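You operate a simulated robot arm through the tools that you are given. There is no shell and no other tool. Be economical: measure what you need, move in short steps, check, and stop when the job is done.

Carry out the task below with a simulated robot arm. There is one attempt and no reset: what you move stays moved.

TASK
Spin-test the bearings with the blue and the black seal and sort them by the display.
Fine: GOOD goes in the teal tray, HOLD in the orange one; speed knob to FAST before the first run, back to SLOW after the second; switch the tester off.

It is judged by the outcome, as a careful person would: the job done as asked, and still so three seconds after it is handed in. It fails if anything else is knocked over, pushed out of place, dropped, spilled or broken. Lids that push on must go on centred and level and be pressed home; caps that screw on are set level and turned clockwise until they are tight.

THE ROBOT
A 7-joint arm with a two-finger parallel gripper on a trunk, on a base that drives. Base frame: it is fixed to the floor where the robot stands at the start and does not move with it; the origin is under the middle of the robot, x ahead of it, y to its left, z up; the surface under the hand at the start is at about z = 0.8. Readings come in m, degrees, newtons and seconds.
With the tool pointing down near the work surface it reaches from about 0.52 to 0.96 m from the robot's upright axis, wherever it stands. Its first joint turns from -166.0 to 166.0 degrees. Places, roughly: black switch on the cream tester [0.6, 0, 0.8]; inside of the orange tray on the red table [0.8, -0.4, 0.8]; inside of the teal tray on the red table [0.8, -0.3, 0.8]; middle of the steel turntable [0.8, -0.1, 0.9]; run key [0.6, -0.2, 0.8]; tester knob [0.6, -0.1, 0.8]. Payload 3.91 kg.
The TCP is the grasp point between the finger pads, 0.03 m short of the fingertips. In the tool frame z runs along the fingers and y along their closing line. The gripper opens to 0.11 m. The fingers are 0.02 m wide and 0.01 m thick; the gripper's body (0.048 by 0.112 m) begins 0.055 m behind the TCP.
Orientation is that of the tool frame in the base frame, as [roll, pitch, yaw] about the fixed x, y, z axes, in that order (R = Rz(yaw) Ry(pitch) Rx(roll)). With the fingers straight down and closing along the base's y, the tool's x points along the base's -x, its y along +y and its z along -z.

THE INTERFACE
- The arm moves only by the tool nudge_tool. Its argument "series" is a list of rows, each a list of 7 numbers: the shift along the tool's x, y, z in cm, then the turn, a rotation vector about the tool's x, y, z in degrees, then the finger opening in cm, from 0 to 11. In form: [[dx, dy, dz, rx, ry, rz, jaw], ...]. A call has 1 to 20 rows; each row shifts and turns the commanded pose from where the row before left it, along the tool's axes as they then stand. Rows are played at 5 a second. More than 0.05 m and 8.6 degrees between two rows, or a gripper value outside its range, and nothing of the call is played. Where a pose cannot be reached the arm comes as near as it can. A force on the tool above 40 N (or 10 N above the force at the start of the call, whichever is more), or a blocked arm, ends the call early, and 0.2 s more pass. Each finger travels about 0.072 m/s and halts on what it meets, pressing with about 29 N; the grip force reading is that of the motor and also rises with nothing between the fingers. The clock runs only during rows and for 0.2 s after the last one: add rows that do not move to give the fingers time. The reply holds the time, the measured pose of the TCP, the force on the tool along the base axes, the opening and the grip force, in the units named above and with some noise, with the torque about the TCP (base axes, N m) and any sound that the robot's microphone picked up.
- Cameras (640 x 400 px; columns grow to the right, rows downward): "scene" is now at [0.2395, -0.0639, 1.3758]; the picture's right is [-0.53, -0.85, 0.00], its down [-0.53, 0.32, -0.79] and it looks along [0.67, -0.41, -0.62] (base axes); focal length 289 px, centre (320, 200). "wrist" rides on the gripper at [0.072, 0.017, -0.103] in the tool frame; the picture's right is [-0.23, 0.97, 0.00], its down [-0.76, -0.18, -0.62] and it looks along [-0.61, -0.14, 0.78] (tool axes); focal length 222 px, centre (320, 200). There is no depth. A picture from a camera that has moved, and an enlarged one, comes with that camera's place and axes in the base frame and with its lens. The place of the scene camera against the robot may be out by one fixed shift of up to 0.025 m in any direction.
- camera(camera): a new picture of that camera. The clock stands still meanwhile.
- lift_body(by): slides the trunk up (or, below 0, down) by that many m; the arm and the scene camera ride with it, the base frame stays. It gives what a move gives, with no picture.
- roll_base(legs): drives the robot by 1 to 6 legs, each [ahead, left, turn to the left] in m, m and degrees, along the robot's own axes; the way and the turn of a leg run together, so that a leg with both is an arc; at most 1.5 m and 180 degrees a leg. The arm and the cameras ride along, it lands a little off, and it stops where it bumps. It gives what a move gives.
- head_to(pan, tilt): turns the head with the scene camera to pan (to the left, within 86 degrees either way) and tilt (down, from -29 to 69), counted from straight ahead of the robot. It gives what a move gives.
- enlarge(camera, box): a new picture of the part [left, top, right, bottom] of that camera's present view, enlarged. The clock stands still meanwhile.
- hand_in(): hands the job in; it is judged then, once.

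Go step by step. Nothing tells you exact positions but the pictures and the camera data: compare them with the known pose of the tool, close in by small moves and look again before you grip or let go. The budget is 120 turns and 90 pictures, counting those below and the enlarged ones. Unless the task says otherwise, let go and move clear before handing in, and close with one line.

The tools are called as name(argument=value, ...) on one line, values as JSON. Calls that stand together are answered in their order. nudge_tool: Moves the arm, as the interface text tells. Its arguments: {"type":"object","properties":{"series":{"type":"array","items":{"type":"array","items":{"type":"number"}}}},"required":["series"]} The other tools are called the same way: lift_body (by) slides the trunk up or down; roll_base (legs) drives the base; head_to (pan, tilt) turns the head that bears the scene camera; camera (camera) takes a picture; enlarge (camera, box) takes an enlarged picture of a part of a camera's view; hand_in () hands the job in.

At the start:

```text
t: 0.0
tool_pos: [0.4996, -0.2419, 1.1054]
ee_rot: [179.9, 0.0, -179.9]
force: [0.4, -0.7, 0.2]
ft_torque: [-0.05, -0.02, 0.02]
gripper_width: 0.1102
finger_force: 0.1
trunk travel left (down, up): [-0.575, 0.107]
robot x, y, heading: [0.001, -0.0001, 0.1]
head pan, tilt: [-31.7, 38.2]
```

scene: 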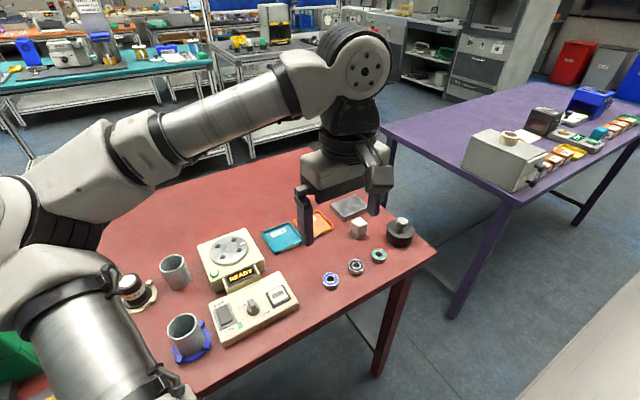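
wrist: 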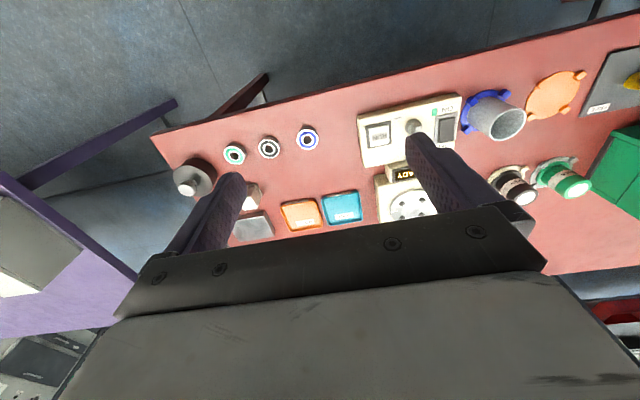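

I see the red table with the tester, three bearings (blue, black, green seals), trays, and the turntable. I'll look closer at the tester and the bearings first.

enlarge(camera="scene", box=[180, 220, 320, 350])

enlarge(camera="scene", box=[250, 180, 430, 300])

enlarge(camera="wrist", box=[160, 80, 540, 260])

```text
3.08 times, centred on (250, 285) of scene
camera zoom: at [0.2395, -0.0639, 1.3758], right [-0.53, -0.85, 0.0], down [-0.53, 0.32, -0.79], along [0.67, -0.41, -0.62], focal length 888 px, centre (535, -62)
```

zoom: 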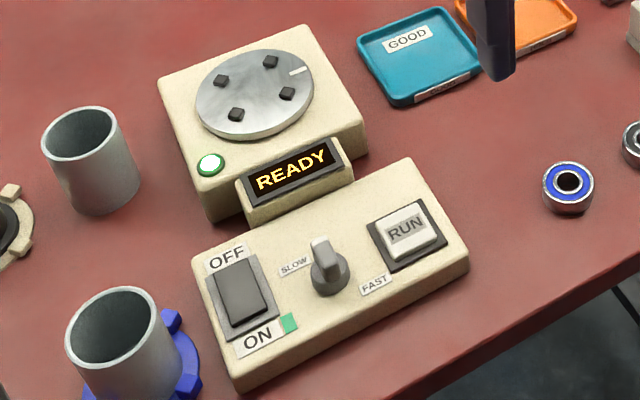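

```text
3.33 times, centred on (340, 240) of scene
camera zoom: at [0.2395, -0.0639, 1.3758], right [-0.53, -0.85, 0.0], down [-0.53, 0.32, -0.79], along [0.67, -0.41, -0.62], focal length 962 px, centre (253, 67)
```

zoom: 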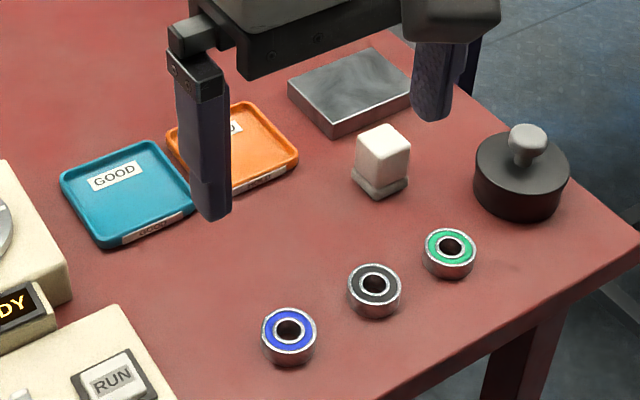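

```text
1.68 times, centred on (350, 170) of wrist
camera zoom: at [0.4269, -0.2249, 1.2092], right [0.23, 0.97, 0.0], down [0.76, -0.18, 0.62], along [0.61, -0.14, -0.78], focal length 374 px, centre (270, 250)
```

zoom: 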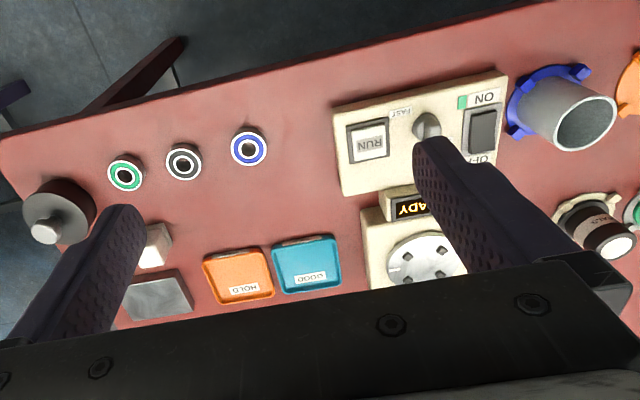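

The tester is already on (LED lit, READY). I'll move over the panel to read the knob closely.

nudge_tool(series=[[-1.0, 3.55, 2.1, 0, 0, 0, 11], [-1.0, 3.55, 2.1, 0, 0, 0, 8], [-1.0, 3.55, 2.1, 0, 0, 0, 6], [-1.0, 3.55, 2.1, 0, 0, 0, 6], [0, 0, 0, 0, 0, 0, 6]])

camera(camera="wrist")

camera(camera="scene")

```text
t: 1.2
tool_pos: [0.5399, -0.1003, 1.0236]
ee_rot: [-180.0, -0.1, -179.9]
force: [-0.4, 0.5, 0.1]
ft_torque: [0.0, 0.0, 0.0]
gripper_width: 0.06
finger_force: 0.0
trunk travel left (down, up): [-0.575, 0.107]
robot x, y, heading: [0.0007, -0.0005, 0.1]
head pan, tilt: [-31.7, 38.2]
```

```text
84 pictures are left
camera wrist: at [0.4669, -0.0823, 1.1261], right [0.23, 0.97, 0.0], down [0.76, -0.18, 0.62], along [0.61, -0.14, -0.78], focal length 222 px, centre (320, 200)
```

wrist: 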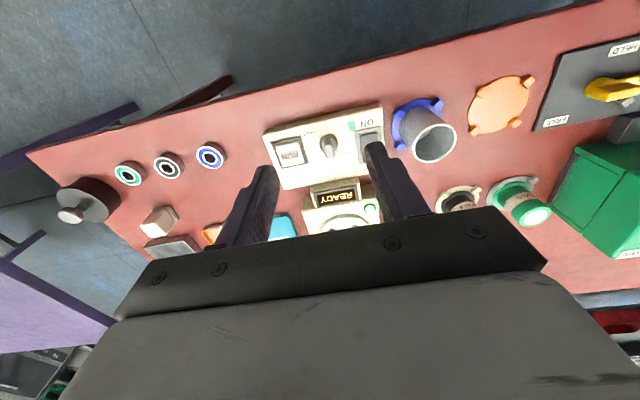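

```text
83 pictures are left
camera scene: at [0.2395, -0.064, 1.3758], right [-0.53, -0.85, 0.0], down [-0.53, 0.32, -0.79], along [0.67, -0.41, -0.62], focal length 289 px, centre (320, 200)
```

scene: 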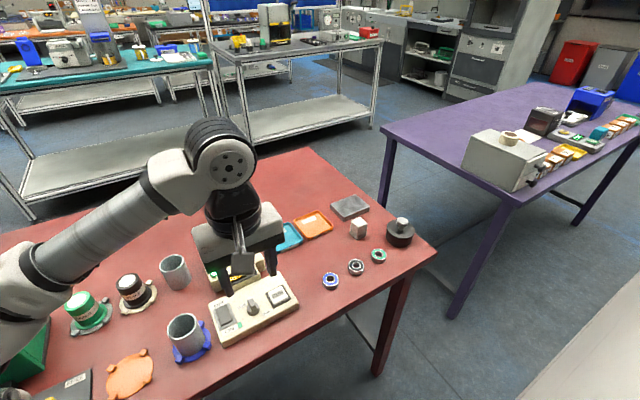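

enlarge(camera="wrist", box=[250, 90, 410, 240])

enlarge(camera="scene", box=[200, 260, 310, 350])

```text
2.67 times, centred on (330, 165) of wrist
camera zoom: at [0.4669, -0.0823, 1.1261], right [0.23, 0.97, 0.0], down [0.76, -0.18, 0.62], along [0.61, -0.14, -0.78], focal length 592 px, centre (293, 293)
```

zoom: 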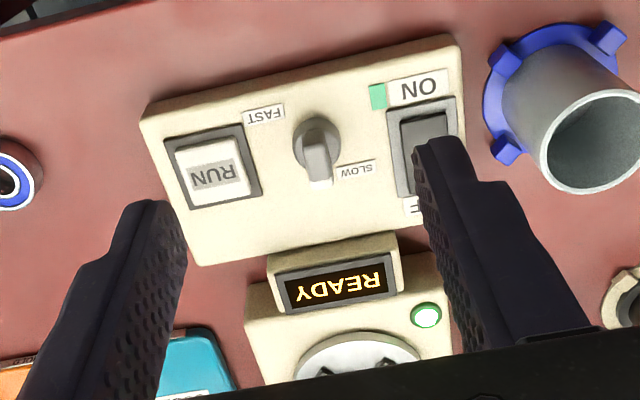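

```text
4.44 times, centred on (255, 305) of scene
camera zoom: at [0.2395, -0.064, 1.3758], right [-0.53, -0.85, 0.0], down [-0.53, 0.32, -0.79], along [0.67, -0.41, -0.62], focal length 1283 px, centre (609, -267)
```

zoom: 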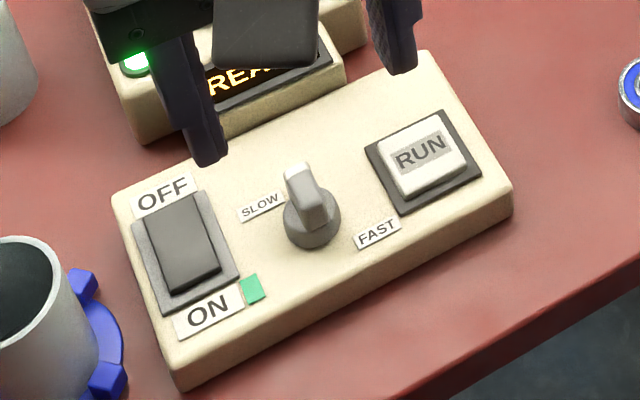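

enlarge(camera="scene", box=[232, 285, 296, 325])

enlarge(camera="wrist", box=[304, 110, 368, 150])

```text
10.00 times, centred on (264, 305) of scene
camera zoom: at [0.2395, -0.064, 1.3758], right [-0.53, -0.85, 0.0], down [-0.53, 0.32, -0.79], along [0.67, -0.41, -0.62], focal length 2886 px, centre (880, -850)
```

zoom: 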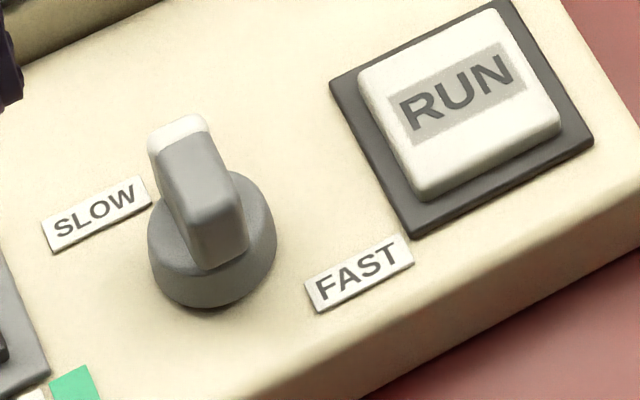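

```text
10.00 times, centred on (336, 130) of wrist
camera zoom: at [0.4669, -0.0823, 1.1261], right [0.23, 0.97, 0.0], down [0.76, -0.18, 0.62], along [0.61, -0.14, -0.78], focal length 2221 px, centre (160, 900)
```

zoom: 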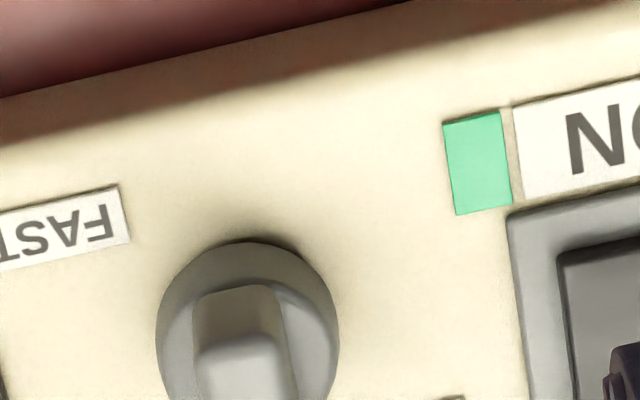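

The pointer's white tip is at the far (+x) side, so I take that as SLOW. FAST should be clockwise from above. I'll bring the gripper just above the knob and check the heights.

nudge_tool(series=[[-3.1, 0, 2, 0, 0, 0, 4], [-3.1, 0, 2, 0, 0, 0, 4], [0, 0, 4, 0, 0, 0, 4], [0, 0, 4, 0, 0, 0, 4], [0, 0, 1.3, 0, 0, 0, 4], [0, 0, 0, 0, 0, 0, 4]])

enlarge(camera="scene", box=[200, 250, 310, 340])

enlarge(camera="wrist", box=[200, 0, 460, 200])

```text
t: 2.6
tool_pos: [0.6022, -0.0985, 0.8867]
ee_rot: [-180.0, -0.1, -180.0]
force: [0.3, 0.1, -0.8]
ft_torque: [-0.02, 0.03, 0.01]
gripper_width: 0.0398
finger_force: 0.0
trunk travel left (down, up): [-0.575, 0.107]
robot x, y, heading: [-0.0017, -0.0002, -0.2]
head pan, tilt: [-31.7, 38.2]
```

```text
4.44 times, centred on (255, 295) of scene
camera zoom: at [0.2395, -0.0639, 1.3758], right [-0.53, -0.85, 0.0], down [-0.53, 0.32, -0.79], along [0.67, -0.41, -0.62], focal length 1283 px, centre (609, -222)
```

zoom: 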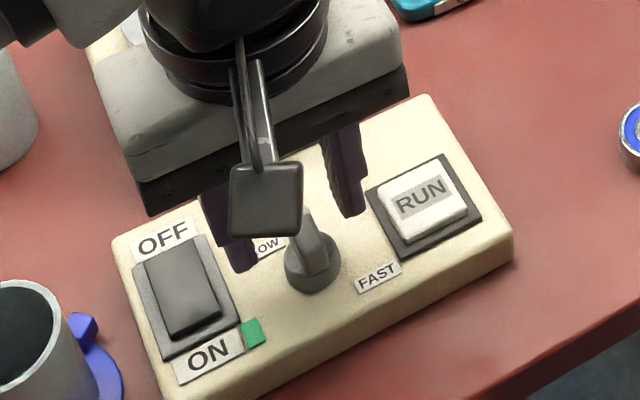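

```text
2.00 times, centred on (330, 100) of wrist
camera zoom: at [0.5295, -0.0811, 0.99], right [0.23, 0.97, 0.0], down [0.76, -0.18, 0.62], along [0.61, -0.14, -0.78], focal length 444 px, centre (300, 400)
```

zoom: 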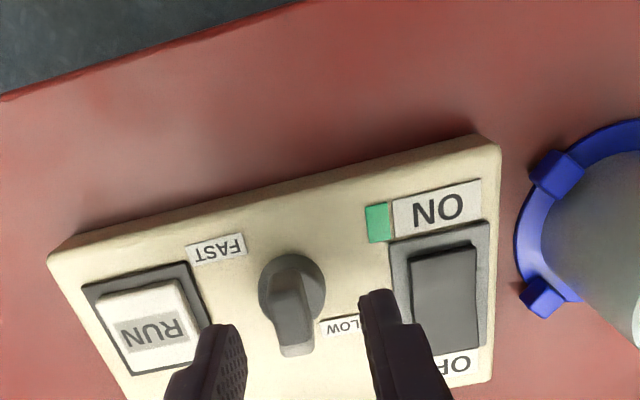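

nudge_tool(series=[[0.1, -0.25, 0.8, 0, 0, 0, 4], [0, 0, 0.8, 0, 0, 0, 4], [0, 0, 0, 0, 0, 0, 4]])

enlarge(camera="wrist", box=[240, 60, 400, 160])

enlarge(camera="scene", box=[225, 275, 305, 325])

```text
t: 3.4
tool_pos: [0.5994, -0.1017, 0.8708]
ee_rot: [179.9, 0.1, -180.0]
force: [0.1, -0.2, 0.3]
ft_torque: [0.0, 0.02, 0.01]
gripper_width: 0.0398
finger_force: 0.1
trunk travel left (down, up): [-0.575, 0.107]
robot x, y, heading: [0.0038, -0.001, -0.1]
head pan, tilt: [-31.7, 38.2]
```

```text
4.00 times, centred on (320, 110) of wrist
camera zoom: at [0.5275, -0.0847, 0.9744], right [0.23, 0.97, 0.0], down [0.76, -0.18, 0.62], along [0.61, -0.14, -0.78], focal length 888 px, centre (320, 560)
```

zoom: 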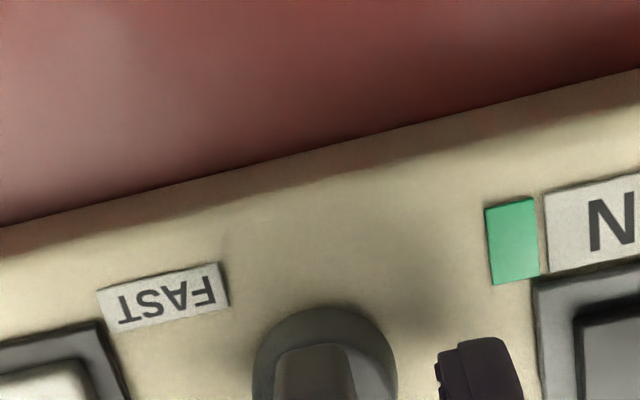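

```text
8.00 times, centred on (265, 300) of scene
camera zoom: at [0.2395, -0.0639, 1.3758], right [-0.53, -0.85, 0.0], down [-0.53, 0.32, -0.79], along [0.67, -0.41, -0.62], focal length 2309 px, centre (760, -600)
```

zoom: 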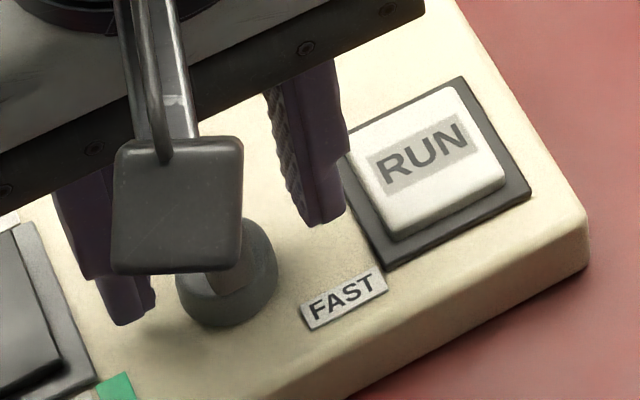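

The fingers look to straddle the bar above its disc. Closing gently to feel it.

nudge_tool(series=[[0, 0, 0, 0, 0, 0, 2], [0, 0, 0, 0, 0, 0, 0.5], [0, 0, 0, 0, 0, 0, 0.5], [0, 0, 0, 0, 0, 0, 0.5]])

camera(camera="wrist")

```text
t: 4.4
tool_pos: [0.5999, -0.1025, 0.8718]
ee_rot: [-179.9, 0.0, -179.9]
force: [-1.6, 7.8, -0.6]
ft_torque: [0.13, -0.09, 0.01]
gripper_width: 0.0118
finger_force: 44.7
trunk travel left (down, up): [-0.575, 0.107]
robot x, y, heading: [-0.0007, -0.0013, -0.0]
head pan, tilt: [-31.7, 38.2]
```

```text
74 pictures are left
camera wrist: at [0.5276, -0.084, 0.9745], right [0.23, 0.97, 0.0], down [0.76, -0.18, 0.62], along [0.61, -0.14, -0.78], focal length 222 px, centre (320, 200)
```

wrist: 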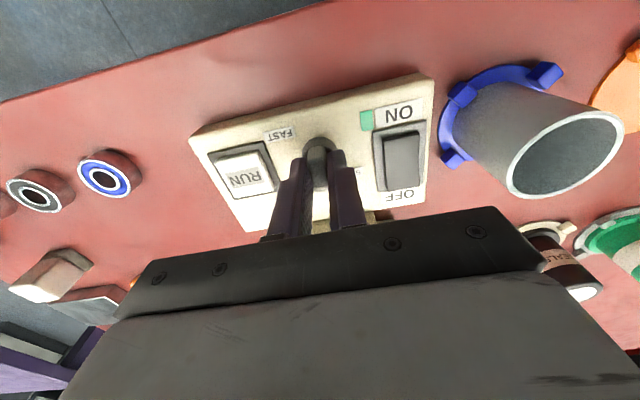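

Bar gripped (11.8 mm). Turning clockwise from above in steps, watching torque and sound.

nudge_tool(series=[[0, 0.08, 0, 0, 0, 8, 0.5], [0, 0, 0, 0, 0, 8, 0.5], [0, 0, 0, 0, 0, 8, 0.5], [0, 0, 0, 0, 0, 8, 0.5], [0, 0, 0, 0, 0, 8, 0.5]])

```text
t: 5.6
tool_pos: [0.6005, -0.1022, 0.8708]
ee_rot: [-179.8, -0.3, 139.8]
force: [-11.5, 9.5, -29.6]
ft_torque: [0.06, -0.43, 0.01]
gripper_width: 0.0119
finger_force: 44.6
trunk travel left (down, up): [-0.575, 0.107]
robot x, y, heading: [-0.002, 0.0016, 0.0]
head pan, tilt: [-31.7, 38.2]
```

enlarge(camera="wrist", box=[160, 0, 480, 200])

enlarge(camera="scene", box=[190, 240, 310, 340])

```text
2.00 times, centred on (320, 100) of wrist
camera zoom: at [0.5563, -0.0414, 0.9749], right [0.8, 0.6, 0.0], down [0.47, -0.63, 0.62], along [0.37, -0.5, -0.78], focal length 444 px, centre (320, 400)
```

zoom: 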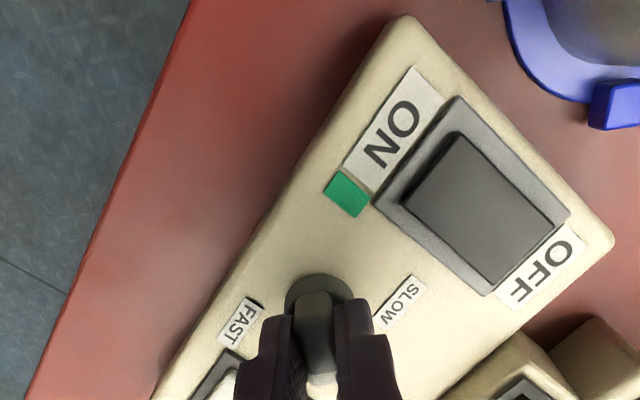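

```text
4.00 times, centred on (250, 290) of scene
camera zoom: at [0.2406, -0.0635, 1.3753], right [-0.53, -0.85, 0.0], down [-0.53, 0.32, -0.79], along [0.67, -0.41, -0.62], focal length 1155 px, centre (600, -160)
```

zoom: 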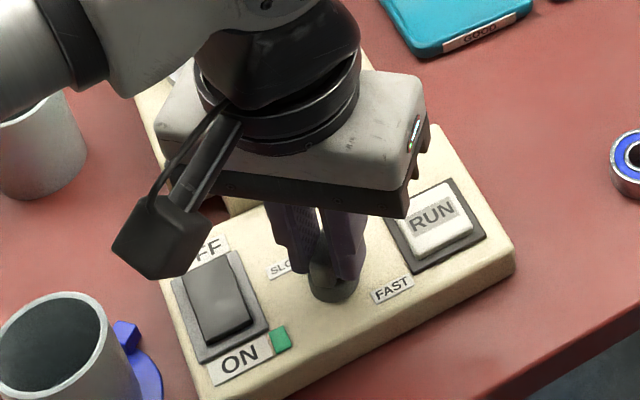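

nudge_tool(series=[[0, 0, 0.05, 0, 0, 8, 0.5], [0, 0, 0, 0, 0, 8, 0.5], [0, 0, 0, 0, 0, 8, 0.5]])

```text
t: 6.4
tool_pos: [0.5999, -0.1008, 0.871]
ee_rot: [-179.9, -0.1, 115.8]
force: [-18.1, 11.3, -18.6]
ft_torque: [1.23, 0.64, 0.05]
gripper_width: 0.0119
finger_force: 45.1
trunk travel left (down, up): [-0.575, 0.107]
robot x, y, heading: [0.0023, -0.0023, -0.0]
head pan, tilt: [-31.7, 38.2]
```

nudge_tool(series=[[0.15, -0.09, 0, 0, 0, 5, 0.5], [0, 0, 0, 0, 0, 7, 0.5], [0, 0, 0, 0, 0, 7, 0.5], [0, 0, 0, 0, 0, 7, 0.5]])

enlarge(camera="wrist", box=[160, 0, 480, 200])

```text
t: 7.4
tool_pos: [0.5995, -0.103, 0.8725]
ee_rot: [-179.9, 0.0, 107.5]
force: [-5.9, 2.9, -23.3]
ft_torque: [0.62, 0.07, -0.03]
gripper_width: 0.012
finger_force: 45.2
out of reach, approached as far as the arm can: row 2, 3, 4
trunk travel left (down, up): [-0.575, 0.107]
robot x, y, heading: [-0.0013, -0.0006, 0.2]
head pan, tilt: [-31.7, 38.2]
```

```text
2.00 times, centred on (320, 100) of wrist
camera zoom: at [0.5945, -0.0269, 0.9747], right [1.0, 0.08, 0.0], down [0.06, -0.78, 0.62], along [0.05, -0.62, -0.78], focal length 444 px, centre (320, 400)
```

zoom: 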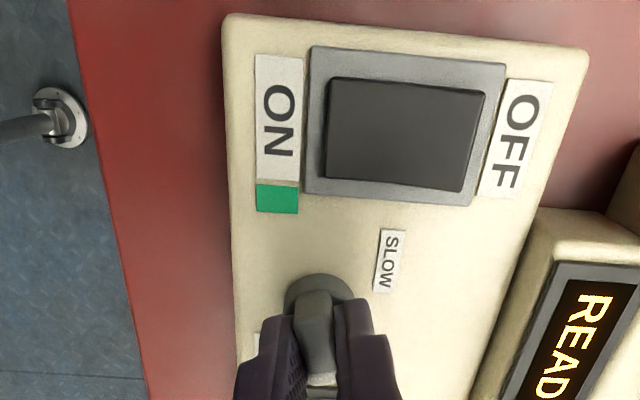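

The wrist hit its limit at about 72° of turn. I'll release, lift, swing the gripper half a turn back, and regrip.

nudge_tool(series=[[0, 0, 0, 0, 0, 0, 3], [0, 0, 0, 0, 0, 0, 4], [0, 0, 0, 0, 0, 0, 4], [0, 0, -2, 0, 0, 0, 4], [0, 0, -2, 0, 0, 0, 4], [0, 0, -1, 0, 0, -8.5, 4], [0, 0, 0, 0, 0, -8.5, 4], [0, 0, 0, 0, 0, -8.5, 4], [0, 0, 0, 0, 0, -8.5, 4], [0, 0, 0, 0, 0, -8.5, 4], [0, 0, 0, 0, 0, -8.5, 4], [0, 0, 0, 0, 0, -8.5, 4], [0, 0, 0, 0, 0, -8.5, 4]])

enlarge(camera="wrist", box=[160, 0, 480, 200])

```text
t: 10.2
tool_pos: [0.5988, -0.1014, 0.9214]
ee_rot: [-179.9, 0.0, 175.6]
force: [0.0, 0.8, -0.1]
ft_torque: [0.01, -0.01, -0.03]
gripper_width: 0.0402
finger_force: 0.1
trunk travel left (down, up): [-0.575, 0.107]
robot x, y, heading: [-0.0022, 0.0008, -0.2]
head pan, tilt: [-31.7, 38.2]
```

```text
2.00 times, centred on (320, 100) of wrist
camera zoom: at [0.5281, -0.0783, 1.0258], right [0.3, 0.95, 0.0], down [0.75, -0.23, 0.62], along [0.59, -0.19, -0.78], focal length 444 px, centre (320, 400)
```

zoom: 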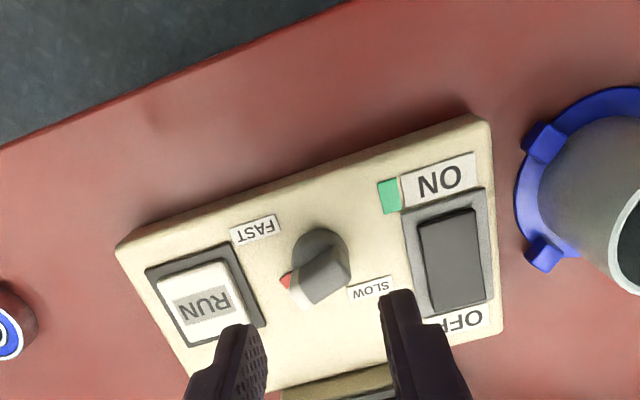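

enlarge(camera="wrist", box=[270, 90, 366, 160])

enlarge(camera="scene", box=[200, 250, 310, 340])

```text
5.71 times, centred on (318, 125) of wrist
camera zoom: at [0.5281, -0.0783, 1.0258], right [0.3, 0.95, 0.0], down [0.75, -0.23, 0.62], along [0.59, -0.19, -0.78], focal length 1269 px, centre (331, 629)
```

zoom: 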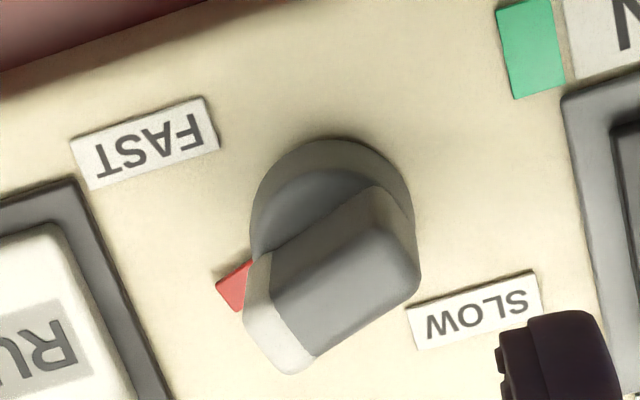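

```text
4.44 times, centred on (255, 295) of scene
camera zoom: at [0.2395, -0.0639, 1.3758], right [-0.53, -0.85, 0.0], down [-0.53, 0.32, -0.79], along [0.67, -0.41, -0.62], focal length 1283 px, centre (609, -222)
```

zoom: 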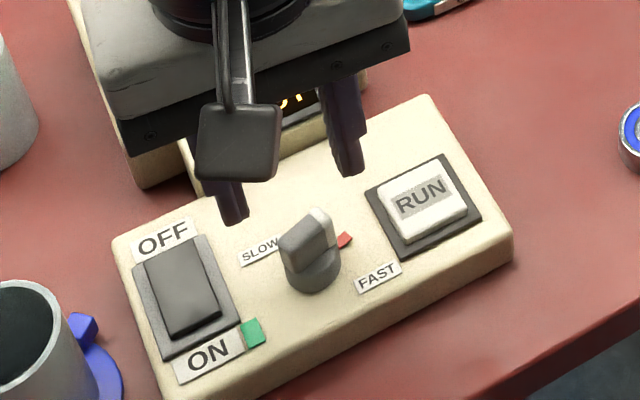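

Knob's red pointer is now at about -70° (clockwise from +x), with FAST further on. I'm swinging the gripper round to regrip from the other side.

nudge_tool(series=[[0, 0, 0, 0, 0, -8, 4], [0, 0, 0, 0, 0, -8, 4], [0, 0, 0, 0, 0, -8, 4], [0, 0, 0, 0, 0, -8, 4], [0, 0, 0, 0, 0, -8, 4], [0, 0, 0, 0, 0, -8, 4], [0, 0, 0, 0, 0, -8, 4], [0, 0, 0, 0, 0, -8, 4], [0, 0, 0, 0, 0, -8, 4], [0, 0, 0, 0, 0, -8, 4], [0, 0, 0, 0, 0, -8, 4], [0, 0, 0, 0, 0, -8, 4], [0, 0, 0, 0, 0, -8, 4], [0, 0, 0, 0, 0, -8, 4], [0, 0, 0, 0, 0, 0, 4]])

camera(camera="wrist")

```text
t: 13.4
tool_pos: [0.5988, -0.1016, 0.9228]
ee_rot: [180.0, 0.0, -72.4]
force: [-0.5, 0.3, 0.4]
ft_torque: [0.02, 0.01, 0.04]
gripper_width: 0.0399
finger_force: 0.1
trunk travel left (down, up): [-0.575, 0.107]
robot x, y, heading: [0.0028, 0.0052, 0.0]
head pan, tilt: [-31.7, 38.2]
```

```text
67 pictures are left
camera wrist: at [0.6047, -0.1747, 1.0256], right [-1.0, -0.08, 0.0], down [-0.06, 0.78, 0.62], along [-0.05, 0.62, -0.78], focal length 222 px, centre (320, 200)
```

wrist: 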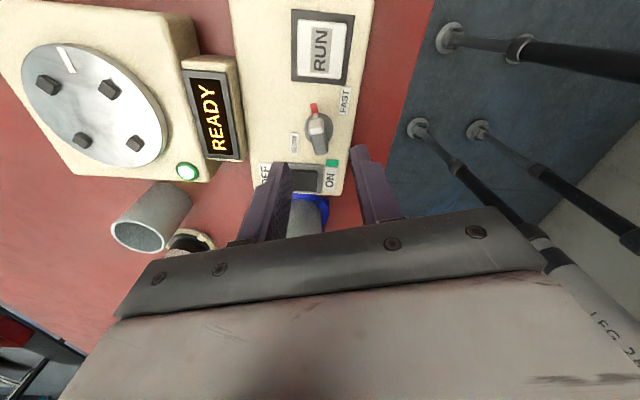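

nudge_tool(series=[[0, 0, 2.5, 0, 0, 0, 4], [0, 0, 2.6, 0, 0, 0, 4], [0, 0, 0, 0, 0, 0, 3], [0, 0, 0, 0, 0, 0, 1], [0, 0, 0, 0, 0, 0, 0.5], [0, 0, 0, 0, 0, 0, 0.5]])

nudge_tool(series=[[0, 0, 0, 0, 0, 6, 0.5], [0, 0, 0, 0, 0, 6, 0.5], [0, 0, 0, 0, 0, 6, 0.5], [0, 0, 0, 0, 0, 0, 0.5]])

```text
t: 14.8
tool_pos: [0.6004, -0.1017, 0.869]
ee_rot: [-179.9, -0.1, -72.5]
force: [5.4, 1.9, -1.0]
ft_torque: [-0.07, -0.13, 0.02]
gripper_width: 0.012
finger_force: 45.1
trunk travel left (down, up): [-0.575, 0.107]
robot x, y, heading: [-0.0004, 0.0023, -0.0]
head pan, tilt: [-31.7, 38.2]
```

```text
t: 15.8
tool_pos: [0.5994, -0.1014, 0.8701]
ee_rot: [180.0, 0.0, -90.5]
force: [11.8, 0.8, -0.2]
ft_torque: [0.44, -0.18, 0.41]
gripper_width: 0.0116
finger_force: 45.1
trunk travel left (down, up): [-0.575, 0.107]
robot x, y, heading: [0.0031, -0.0002, 0.1]
head pan, tilt: [-31.7, 38.2]
```

Torque is rising near -90°, possibly an end stop. Probing a few degrees further.

nudge_tool(series=[[0, 0, 0, 0, 0, 3, 0.5], [0, 0, 0, 0, 0, 3, 0.5], [0, 0, 0, 0, 0, 0, 0.5]])

enlarge(camera="wrist", box=[220, 0, 420, 200])

```text
t: 16.6
tool_pos: [0.5987, -0.1016, 0.8707]
ee_rot: [180.0, 0.1, -96.5]
force: [12.7, 3.3, -2.0]
ft_torque: [-0.18, -0.31, 1.15]
gripper_width: 0.0137
finger_force: 45.2
trunk travel left (down, up): [-0.575, 0.107]
robot x, y, heading: [0.0005, -0.0022, -0.0]
head pan, tilt: [-31.7, 38.2]
```

```text
2.00 times, centred on (320, 100) of wrist
camera zoom: at [0.5749, -0.1705, 0.9737], right [-0.94, 0.34, 0.0], down [0.26, 0.74, 0.62], along [0.21, 0.59, -0.78], focal length 444 px, centre (320, 400)
```

zoom: 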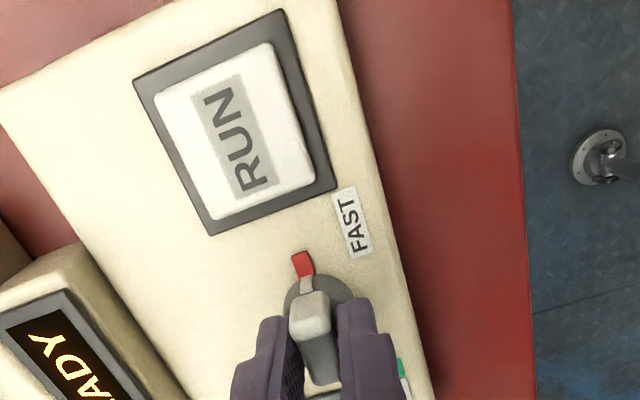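

FAST stop confirmed at -90° with the red pointer there. Releasing, lifting, and turning the wrist back while heading to the bearings.

nudge_tool(series=[[0, 0, 0, 0, 0, -5, 0.5], [0, 0, 0, 0, 0, 0, 3], [0, 0, 0, 0, 0, 0, 4], [0, 0, 0, 0, 0, 0, 4], [0, 0, -2, 0, 0, 0, 4], [0, 0, -4, 0, 0, 0, 4], [0, 0, -4, 0, 0, 0, 4], [0, 0, 0, 0, 0, 8, 4], [0, 0, 0, 0, 0, 8, 4], [0, 0, 0, 0, 0, 8, 5], [0, 0, 0, 0, 0, 8, 6], [0, 0, 0, 0, 0, 8, 7], [0, 0, 0, 0, 0, 8, 7], [0, 0, 0, 0, 0, 8, 7], [0, 0, 0, 0, 0, 8, 7], [0, 0, 0, 0, 0, 8, 7], [0, 0, 0, 0, 0, 8, 7], [0, 0, 0, 0, 0, 8, 7]])

enlarge(camera="wrist", box=[0, 50, 400, 250])

```text
t: 20.4
tool_pos: [0.5991, -0.1021, 0.9718]
ee_rot: [180.0, 0.0, -179.8]
force: [-0.2, -0.2, -0.3]
ft_torque: [-0.01, -0.01, -0.02]
gripper_width: 0.0698
finger_force: 0.0
trunk travel left (down, up): [-0.575, 0.107]
robot x, y, heading: [-0.0025, -0.0009, 0.1]
head pan, tilt: [-31.7, 38.2]
```

```text
1.60 times, centred on (200, 150) of wrist
camera zoom: at [0.5263, -0.0843, 1.0745], right [0.22, 0.98, 0.0], down [0.76, -0.17, 0.62], along [0.61, -0.14, -0.78], focal length 355 px, centre (512, 280)
```

zoom: 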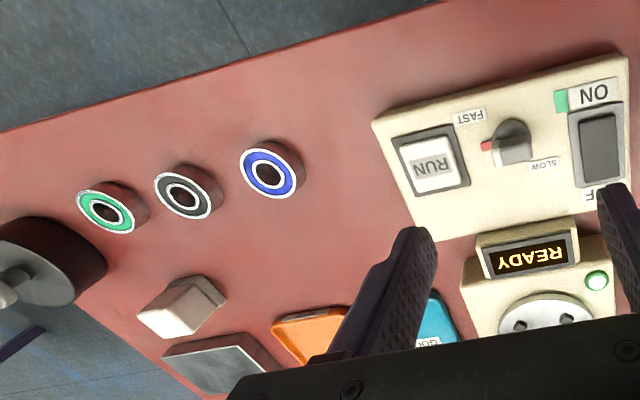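

Knob is at FAST. Now going above the blue bearing (about [0.589, -0.287]).

nudge_tool(series=[[0.25, -4.6, 0, 0, 0, 0, 7], [0.25, -4.6, 0, 0, 0, 0, 7], [0.25, -4.6, 1, 0, 0, 0, 7], [0.25, -4.6, 1, 0, 0, 0, 7], [0, 0, 3.2, 0, 0, 0, 7], [0, 0, 3.2, 0, 0, 0, 7], [0, 0, 0, 0, 0, 0, 7]])

enlarge(camera="wrist", box=[160, 0, 480, 200])

enlarge(camera="scene", box=[280, 220, 400, 310])

```text
t: 22.0
tool_pos: [0.5885, -0.2844, 0.8853]
ee_rot: [180.0, -0.1, -179.5]
force: [0.2, -0.3, 0.2]
ft_torque: [0.02, 0.01, -0.02]
gripper_width: 0.0699
finger_force: 0.0
trunk travel left (down, up): [-0.575, 0.107]
robot x, y, heading: [-0.0014, 0.0008, -0.1]
head pan, tilt: [-31.7, 38.2]
```

```text
2.00 times, centred on (320, 100) of wrist
camera zoom: at [0.5164, -0.2673, 0.9893], right [0.22, 0.98, 0.0], down [0.76, -0.17, 0.62], along [0.61, -0.14, -0.78], focal length 444 px, centre (320, 400)
```

zoom: 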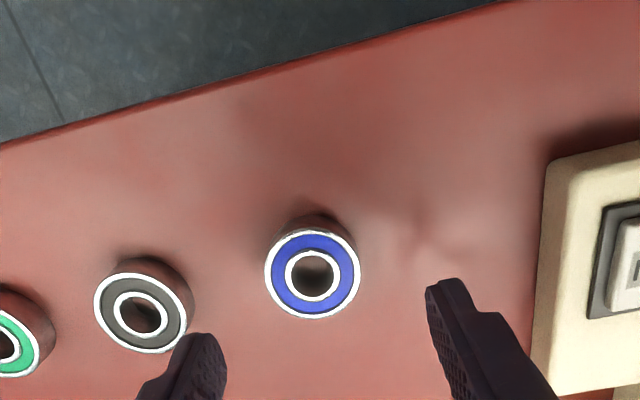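

```text
4.44 times, centred on (340, 265) of scene
camera zoom: at [0.2395, -0.0639, 1.3758], right [-0.53, -0.85, 0.0], down [-0.53, 0.32, -0.79], along [0.67, -0.41, -0.62], focal length 1283 px, centre (231, -89)
```

zoom: 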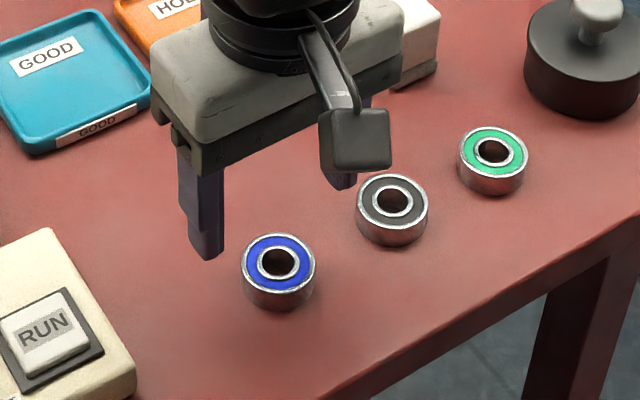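

Blue bearing at about [0.587, -0.287], top at z≈0.817, diameter ≈38 mm. Descending to grip its upper half.

nudge_tool(series=[[0.15, -0.25, 2.3, 0, 0, 0, 6], [0, 0, 2.3, 0, 0, 0, 6], [0, 0, 0, 0, 0, 0, 6]])

enlarge(camera="scene", box=[300, 240, 380, 300])

```text
t: 22.8
tool_pos: [0.5886, -0.2877, 0.8409]
ee_rot: [-179.9, 0.1, -179.5]
force: [-0.1, -0.1, 0.0]
ft_torque: [0.02, 0.01, 0.0]
gripper_width: 0.0602
finger_force: 0.0
trunk travel left (down, up): [-0.575, 0.107]
robot x, y, heading: [0.0024, -0.0019, 0.1]
head pan, tilt: [-31.7, 38.2]
```

```text
6.67 times, centred on (340, 270) of scene
camera zoom: at [0.2395, -0.0638, 1.3758], right [-0.53, -0.85, 0.0], down [-0.53, 0.32, -0.79], along [0.67, -0.41, -0.62], focal length 1924 px, centre (187, -267)
```

zoom: 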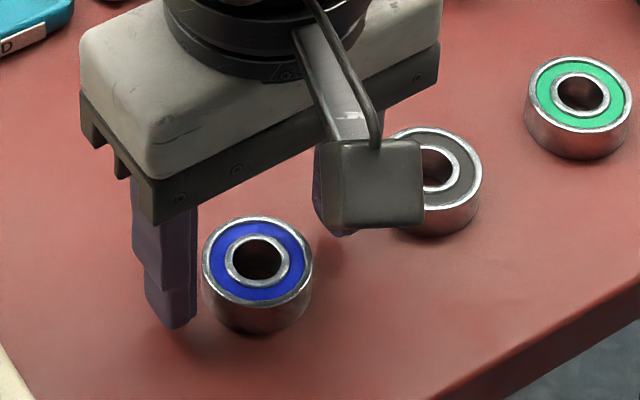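

nudge_tool(series=[[0.1, 0, 0.2, 0, 0, 0, 6], [0, 0, 0, 0, 0, 0, 4], [0, 0, 0, 0, 0, 0, 3], [0, 0, 0, 0, 0, 0, 3], [0, 0, 0, 0, 0, 0, 3]])

nudge_tool(series=[[0, 0, -2, 0, 0, 0, 3], [0, 0, -4, 0, 0, 0, 3], [0, 0, -4, 0, 0, 0, 3], [0, 0, 0, 0, 0, 0, 3]])

camera(camera="wrist")

camera(camera="scene")

```text
t: 24.0
tool_pos: [0.5873, -0.2871, 0.8383]
ee_rot: [179.9, 0.0, -179.5]
force: [0.1, -0.7, -0.1]
ft_torque: [-0.01, 0.03, 0.0]
gripper_width: 0.0387
finger_force: 29.2
trunk travel left (down, up): [-0.575, 0.107]
robot x, y, heading: [0.0007, 0.0031, -0.0]
head pan, tilt: [-31.7, 38.2]
```

```text
t: 25.0
tool_pos: [0.5874, -0.2868, 0.9388]
ee_rot: [179.9, 0.0, -179.4]
force: [0.6, 0.4, -0.6]
ft_torque: [-0.01, -0.02, 0.02]
gripper_width: 0.0386
finger_force: 29.1
trunk travel left (down, up): [-0.575, 0.107]
robot x, y, heading: [-0.0025, 0.0001, 0.0]
head pan, tilt: [-31.7, 38.2]
```

```text
61 pictures are left
camera wrist: at [0.5147, -0.2699, 1.0423], right [0.22, 0.98, 0.0], down [0.76, -0.17, 0.62], along [0.61, -0.14, -0.78], focal length 222 px, centre (320, 200)
```

wrist: 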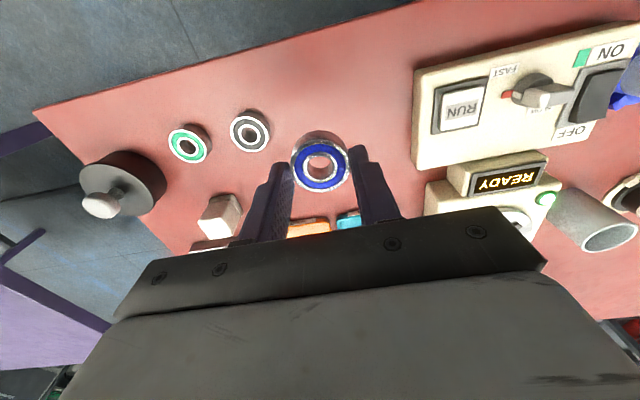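

```text
60 pictures are left
camera scene: at [0.2397, -0.0639, 1.3757], right [-0.53, -0.85, 0.0], down [-0.53, 0.32, -0.79], along [0.67, -0.41, -0.62], focal length 289 px, centre (320, 200)
```

scene: 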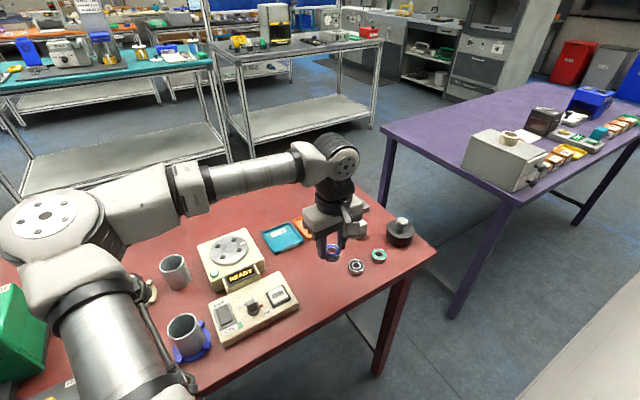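

Blue bearing is held (38.6 mm). Moving toward the turntable for a close look at its pegs.

nudge_tool(series=[[0, 0, -3, 0, 0, 0, 3], [-1.9, 3.44, 0, 0, 0, 0, 3], [-1.9, 3.44, 0, 0, 0, 0, 3], [-1.9, 3.44, 0, 0, 0, 0, 3], [-1.9, 3.44, 0, 0, 0, 0, 3], [-1.9, 3.44, 0, 0, 0, 0, 3], [0, 0, 0, 0, 0, 0, 3]])

camera(camera="wrist")

enlarge(camera="scene", box=[190, 210, 310, 300])

```text
t: 26.6
tool_pos: [0.6823, -0.1144, 0.9686]
ee_rot: [-180.0, 0.1, -179.5]
force: [-0.3, 0.3, -1.3]
ft_torque: [0.0, 0.0, -0.03]
gripper_width: 0.0388
finger_force: 29.1
trunk travel left (down, up): [-0.575, 0.107]
robot x, y, heading: [0.0043, 0.0041, -0.0]
head pan, tilt: [-31.7, 38.2]
```

```text
59 pictures are left
camera wrist: at [0.6088, -0.097, 1.071], right [0.22, 0.98, 0.0], down [0.76, -0.17, 0.62], along [0.61, -0.14, -0.78], focal length 222 px, centre (320, 200)
```

wrist: 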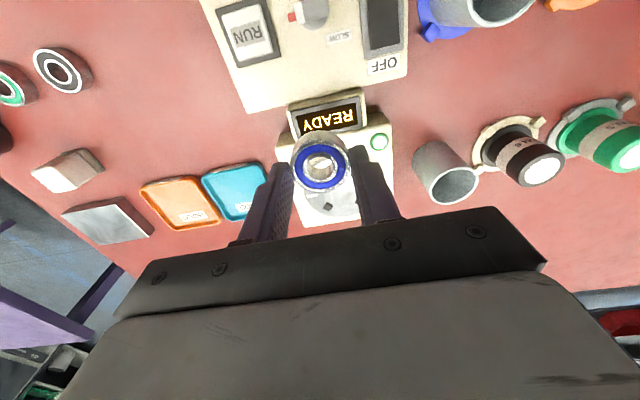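

```text
4.44 times, centred on (250, 255) of scene
camera zoom: at [0.2396, -0.064, 1.3758], right [-0.53, -0.85, 0.0], down [-0.53, 0.32, -0.79], along [0.67, -0.41, -0.62], focal length 1283 px, centre (631, -44)
```

zoom: 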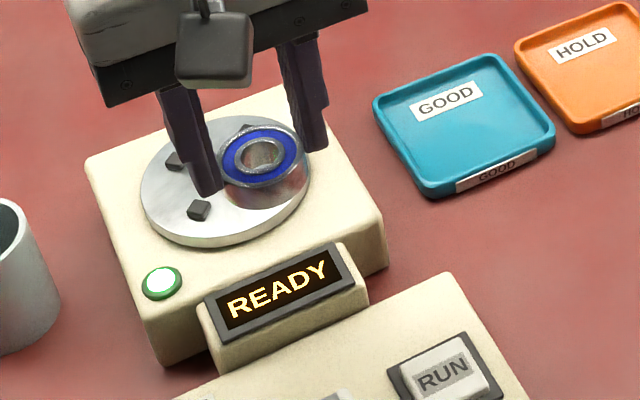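

The held bearing blocks the view; I'll back off to two side positions to triangulate the turntable.

nudge_tool(series=[[2.05, -3.4, -2, 0, 0, 0, 3], [2.05, -3.4, -2, 0, 0, 0, 3], [2.05, -3.4, -2, 0, 0, 0, 3], [2.05, -3.4, -2, 0, 0, 0, 3], [0, 0, 0, 0, 0, 0, 3]])

enlarge(camera="wrist", box=[352, 130, 512, 230])

nudge_tool(series=[[0, 4.6, 0, 0, 0, 0, 3], [0, 4.6, 0, 0, 0, 0, 3], [0, 4.6, 0, 0, 0, 0, 3], [0, 4.6, 0, 0, 0, 0, 3], [0, 4.6, 0, 0, 0, 0, 3], [0, 0, 0, 0, 0, 0, 3]])

enlarge(camera="wrist", box=[110, 130, 302, 250])

```text
t: 27.8
tool_pos: [0.6009, -0.2508, 1.0468]
ee_rot: [180.0, -0.1, -179.5]
force: [0.4, -0.3, -1.1]
ft_torque: [0.0, -0.01, 0.01]
gripper_width: 0.0386
finger_force: 29.1
trunk travel left (down, up): [-0.575, 0.107]
robot x, y, heading: [0.0007, -0.001, 0.2]
head pan, tilt: [-31.7, 38.2]
```

```text
4.00 times, centred on (432, 180) of wrist
camera zoom: at [0.5285, -0.2344, 1.1502], right [0.22, 0.98, 0.0], down [0.76, -0.17, 0.62], along [0.61, -0.14, -0.78], focal length 888 px, centre (-128, 280)
```

zoom: 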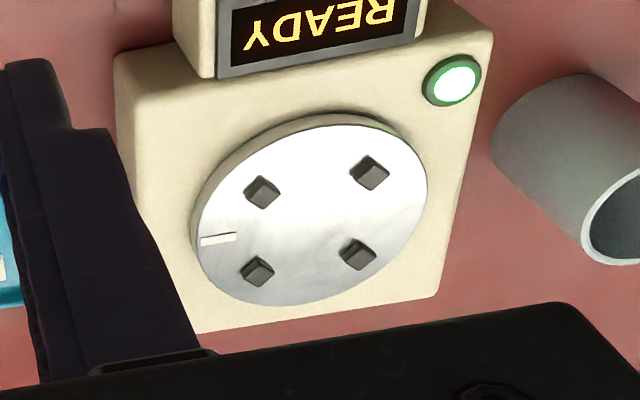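

```text
t: 29.2
tool_pos: [0.5989, -0.0228, 1.048]
ee_rot: [-180.0, 0.0, -179.6]
force: [0.5, -0.3, -0.2]
ft_torque: [0.0, 0.03, 0.02]
gripper_width: 0.0386
finger_force: 28.6
trunk travel left (down, up): [-0.575, 0.107]
robot x, y, heading: [-0.0001, -0.0008, -0.0]
head pan, tilt: [-31.7, 38.2]
```

```text
3.33 times, centred on (206, 190) of wrist
camera zoom: at [0.5271, -0.0062, 1.1508], right [0.22, 0.98, 0.0], down [0.76, -0.17, 0.62], along [0.61, -0.14, -0.78], focal length 740 px, centre (700, 233)
```

zoom: 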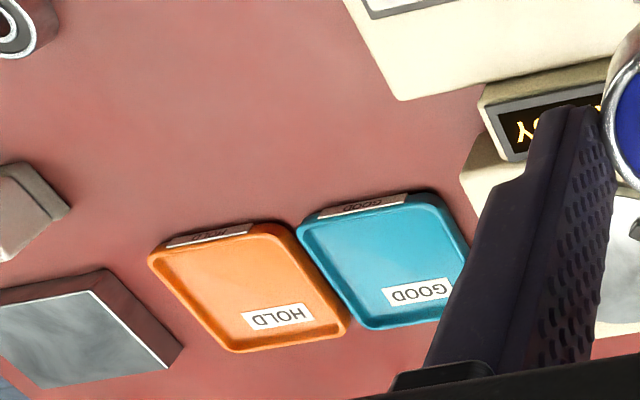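

nudge_tool(series=[[0, 4.6, 0, 0, 0, 0, 3], [0, 4.6, 0, 0, 0, 0, 3], [0, 4.6, 0, 0, 0, 0, 3], [0, 0, 0, 0, 0, 0, 3]])

enlarge(camera="wrist", box=[100, 160, 260, 260])

```text
t: 30.2
tool_pos: [0.5981, 0.1144, 1.0504]
ee_rot: [179.9, 0.0, -179.7]
force: [-0.1, -0.9, -1.5]
ft_torque: [-0.02, -0.03, 0.02]
gripper_width: 0.0387
finger_force: 28.8
trunk travel left (down, up): [-0.575, 0.107]
robot x, y, heading: [0.0026, -0.0027, -0.1]
head pan, tilt: [-31.7, 38.2]
```

```text
4.00 times, centred on (180, 210) of wrist
camera zoom: at [0.5258, 0.1317, 1.154], right [0.22, 0.98, 0.0], down [0.76, -0.17, 0.62], along [0.61, -0.14, -0.78], focal length 888 px, centre (880, 160)
```

zoom: 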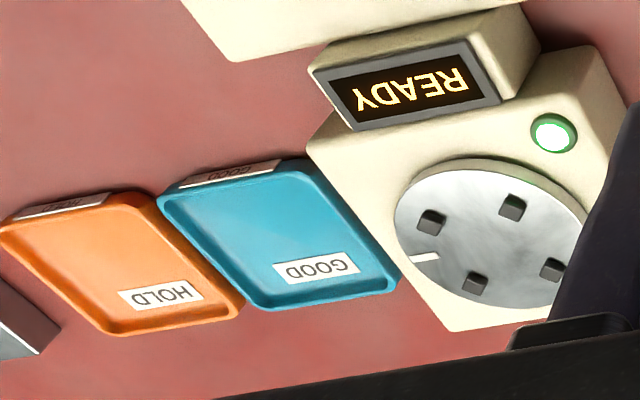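

Turntable centre is triangulated at [0.768, -0.106], peg tops z≈0.857, pegs square to the axes. Moving the bearing above it.

nudge_tool(series=[[-2.44, -3.16, 0, 0, 0, 0, 3], [-2.44, -3.16, 0, 0, 0, 0, 3], [-2.44, -3.16, 0, 0, 0, 0, 3], [-2.44, -3.16, 0, 0, 0, 0, 3], [-2.44, -3.16, 0, 0, 0, 0, 3], [-2.44, -3.16, 0, 0, 0, 0, 3], [-2.44, -3.16, 0, 0, 0, 0, 3], [0, 0, 4, 0, 0, 0, 3], [0, 0, 4, 0, 0, 0, 3], [0, 0, 4, 0, 0, 0, 3], [0, 0, 0, 0, 0, 0, 3]])

enlarge(camera="scene", box=[190, 215, 290, 285])

```text
t: 32.6
tool_pos: [0.7703, -0.1046, 0.9294]
ee_rot: [-180.0, 0.0, -179.5]
force: [0.1, -0.4, -1.7]
ft_torque: [0.01, 0.02, -0.02]
gripper_width: 0.0388
finger_force: 29.0
trunk travel left (down, up): [-0.575, 0.107]
robot x, y, heading: [0.0014, -0.0025, -0.0]
head pan, tilt: [-31.7, 38.2]
```

```text
5.71 times, centred on (240, 250) of scene
camera zoom: at [0.2395, -0.0639, 1.3758], right [-0.53, -0.85, 0.0], down [-0.53, 0.32, -0.79], along [0.67, -0.41, -0.62], focal length 1649 px, centre (777, -86)
```

zoom: 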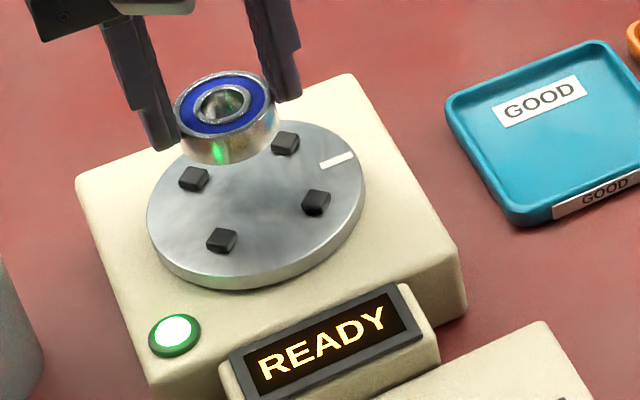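

nudge_tool(series=[[0.2, -0.25, 1.2, 0, 0, 0, 3], [0, 0, 1.2, 0, 0, 0, 3], [0, 0, 0, 0, 0, 0, 3]])

enlarge(camera="scene", box=[190, 215, 290, 285])

```text
t: 33.4
tool_pos: [0.7688, -0.1078, 0.9058]
ee_rot: [179.9, 0.1, -179.5]
force: [-0.2, -0.3, -0.8]
ft_torque: [0.01, -0.02, -0.01]
gripper_width: 0.0388
finger_force: 28.6
trunk travel left (down, up): [-0.575, 0.107]
robot x, y, heading: [0.0026, 0.0034, 0.1]
head pan, tilt: [-31.7, 38.2]
```

```text
5.71 times, centred on (240, 250) of scene
camera zoom: at [0.2396, -0.0639, 1.3758], right [-0.53, -0.85, 0.0], down [-0.53, 0.32, -0.79], along [0.67, -0.41, -0.62], focal length 1649 px, centre (777, -86)
```

zoom: 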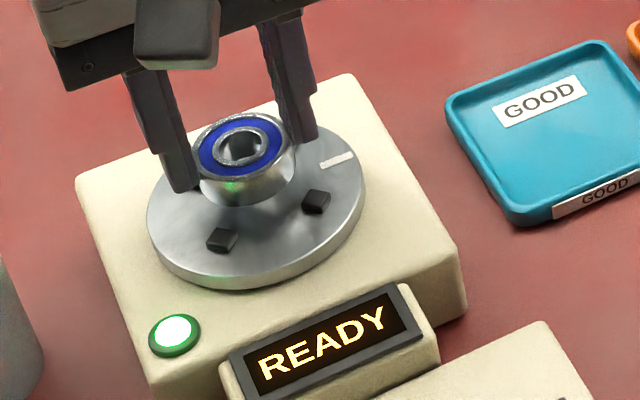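

nudge_tool(series=[[0, 0.05, 0.7, 0, 0, 0, 3], [0, 0, 0.5, 0, 0, 0, 3], [0, 0, 0.2, 0, 0, 0, 3], [0, 0, 0.2, 0, 0, 0, 3], [0, 0, 0, 0, 0, 0, 3]])

enlarge(camera="scene", box=[190, 215, 290, 285])

```text
t: 34.6
tool_pos: [0.7681, -0.1063, 0.8914]
ee_rot: [-179.9, 0.3, -179.6]
force: [5.0, -5.0, 19.8]
ft_torque: [-0.01, -0.27, 0.01]
gripper_width: 0.0387
finger_force: 29.0
trunk travel left (down, up): [-0.575, 0.107]
robot x, y, heading: [0.0027, -0.0009, -0.1]
head pan, tilt: [-31.7, 38.2]
```

```text
5.71 times, centred on (240, 250) of scene
camera zoom: at [0.238, -0.064, 1.3763], right [-0.53, -0.85, 0.0], down [-0.53, 0.32, -0.79], along [0.67, -0.41, -0.62], focal length 1649 px, centre (777, -86)
```

zoom: 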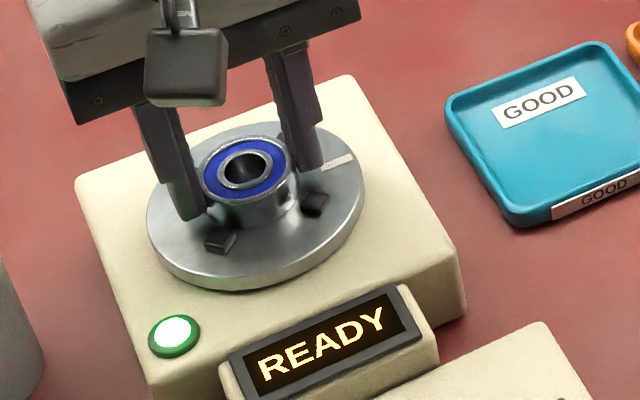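

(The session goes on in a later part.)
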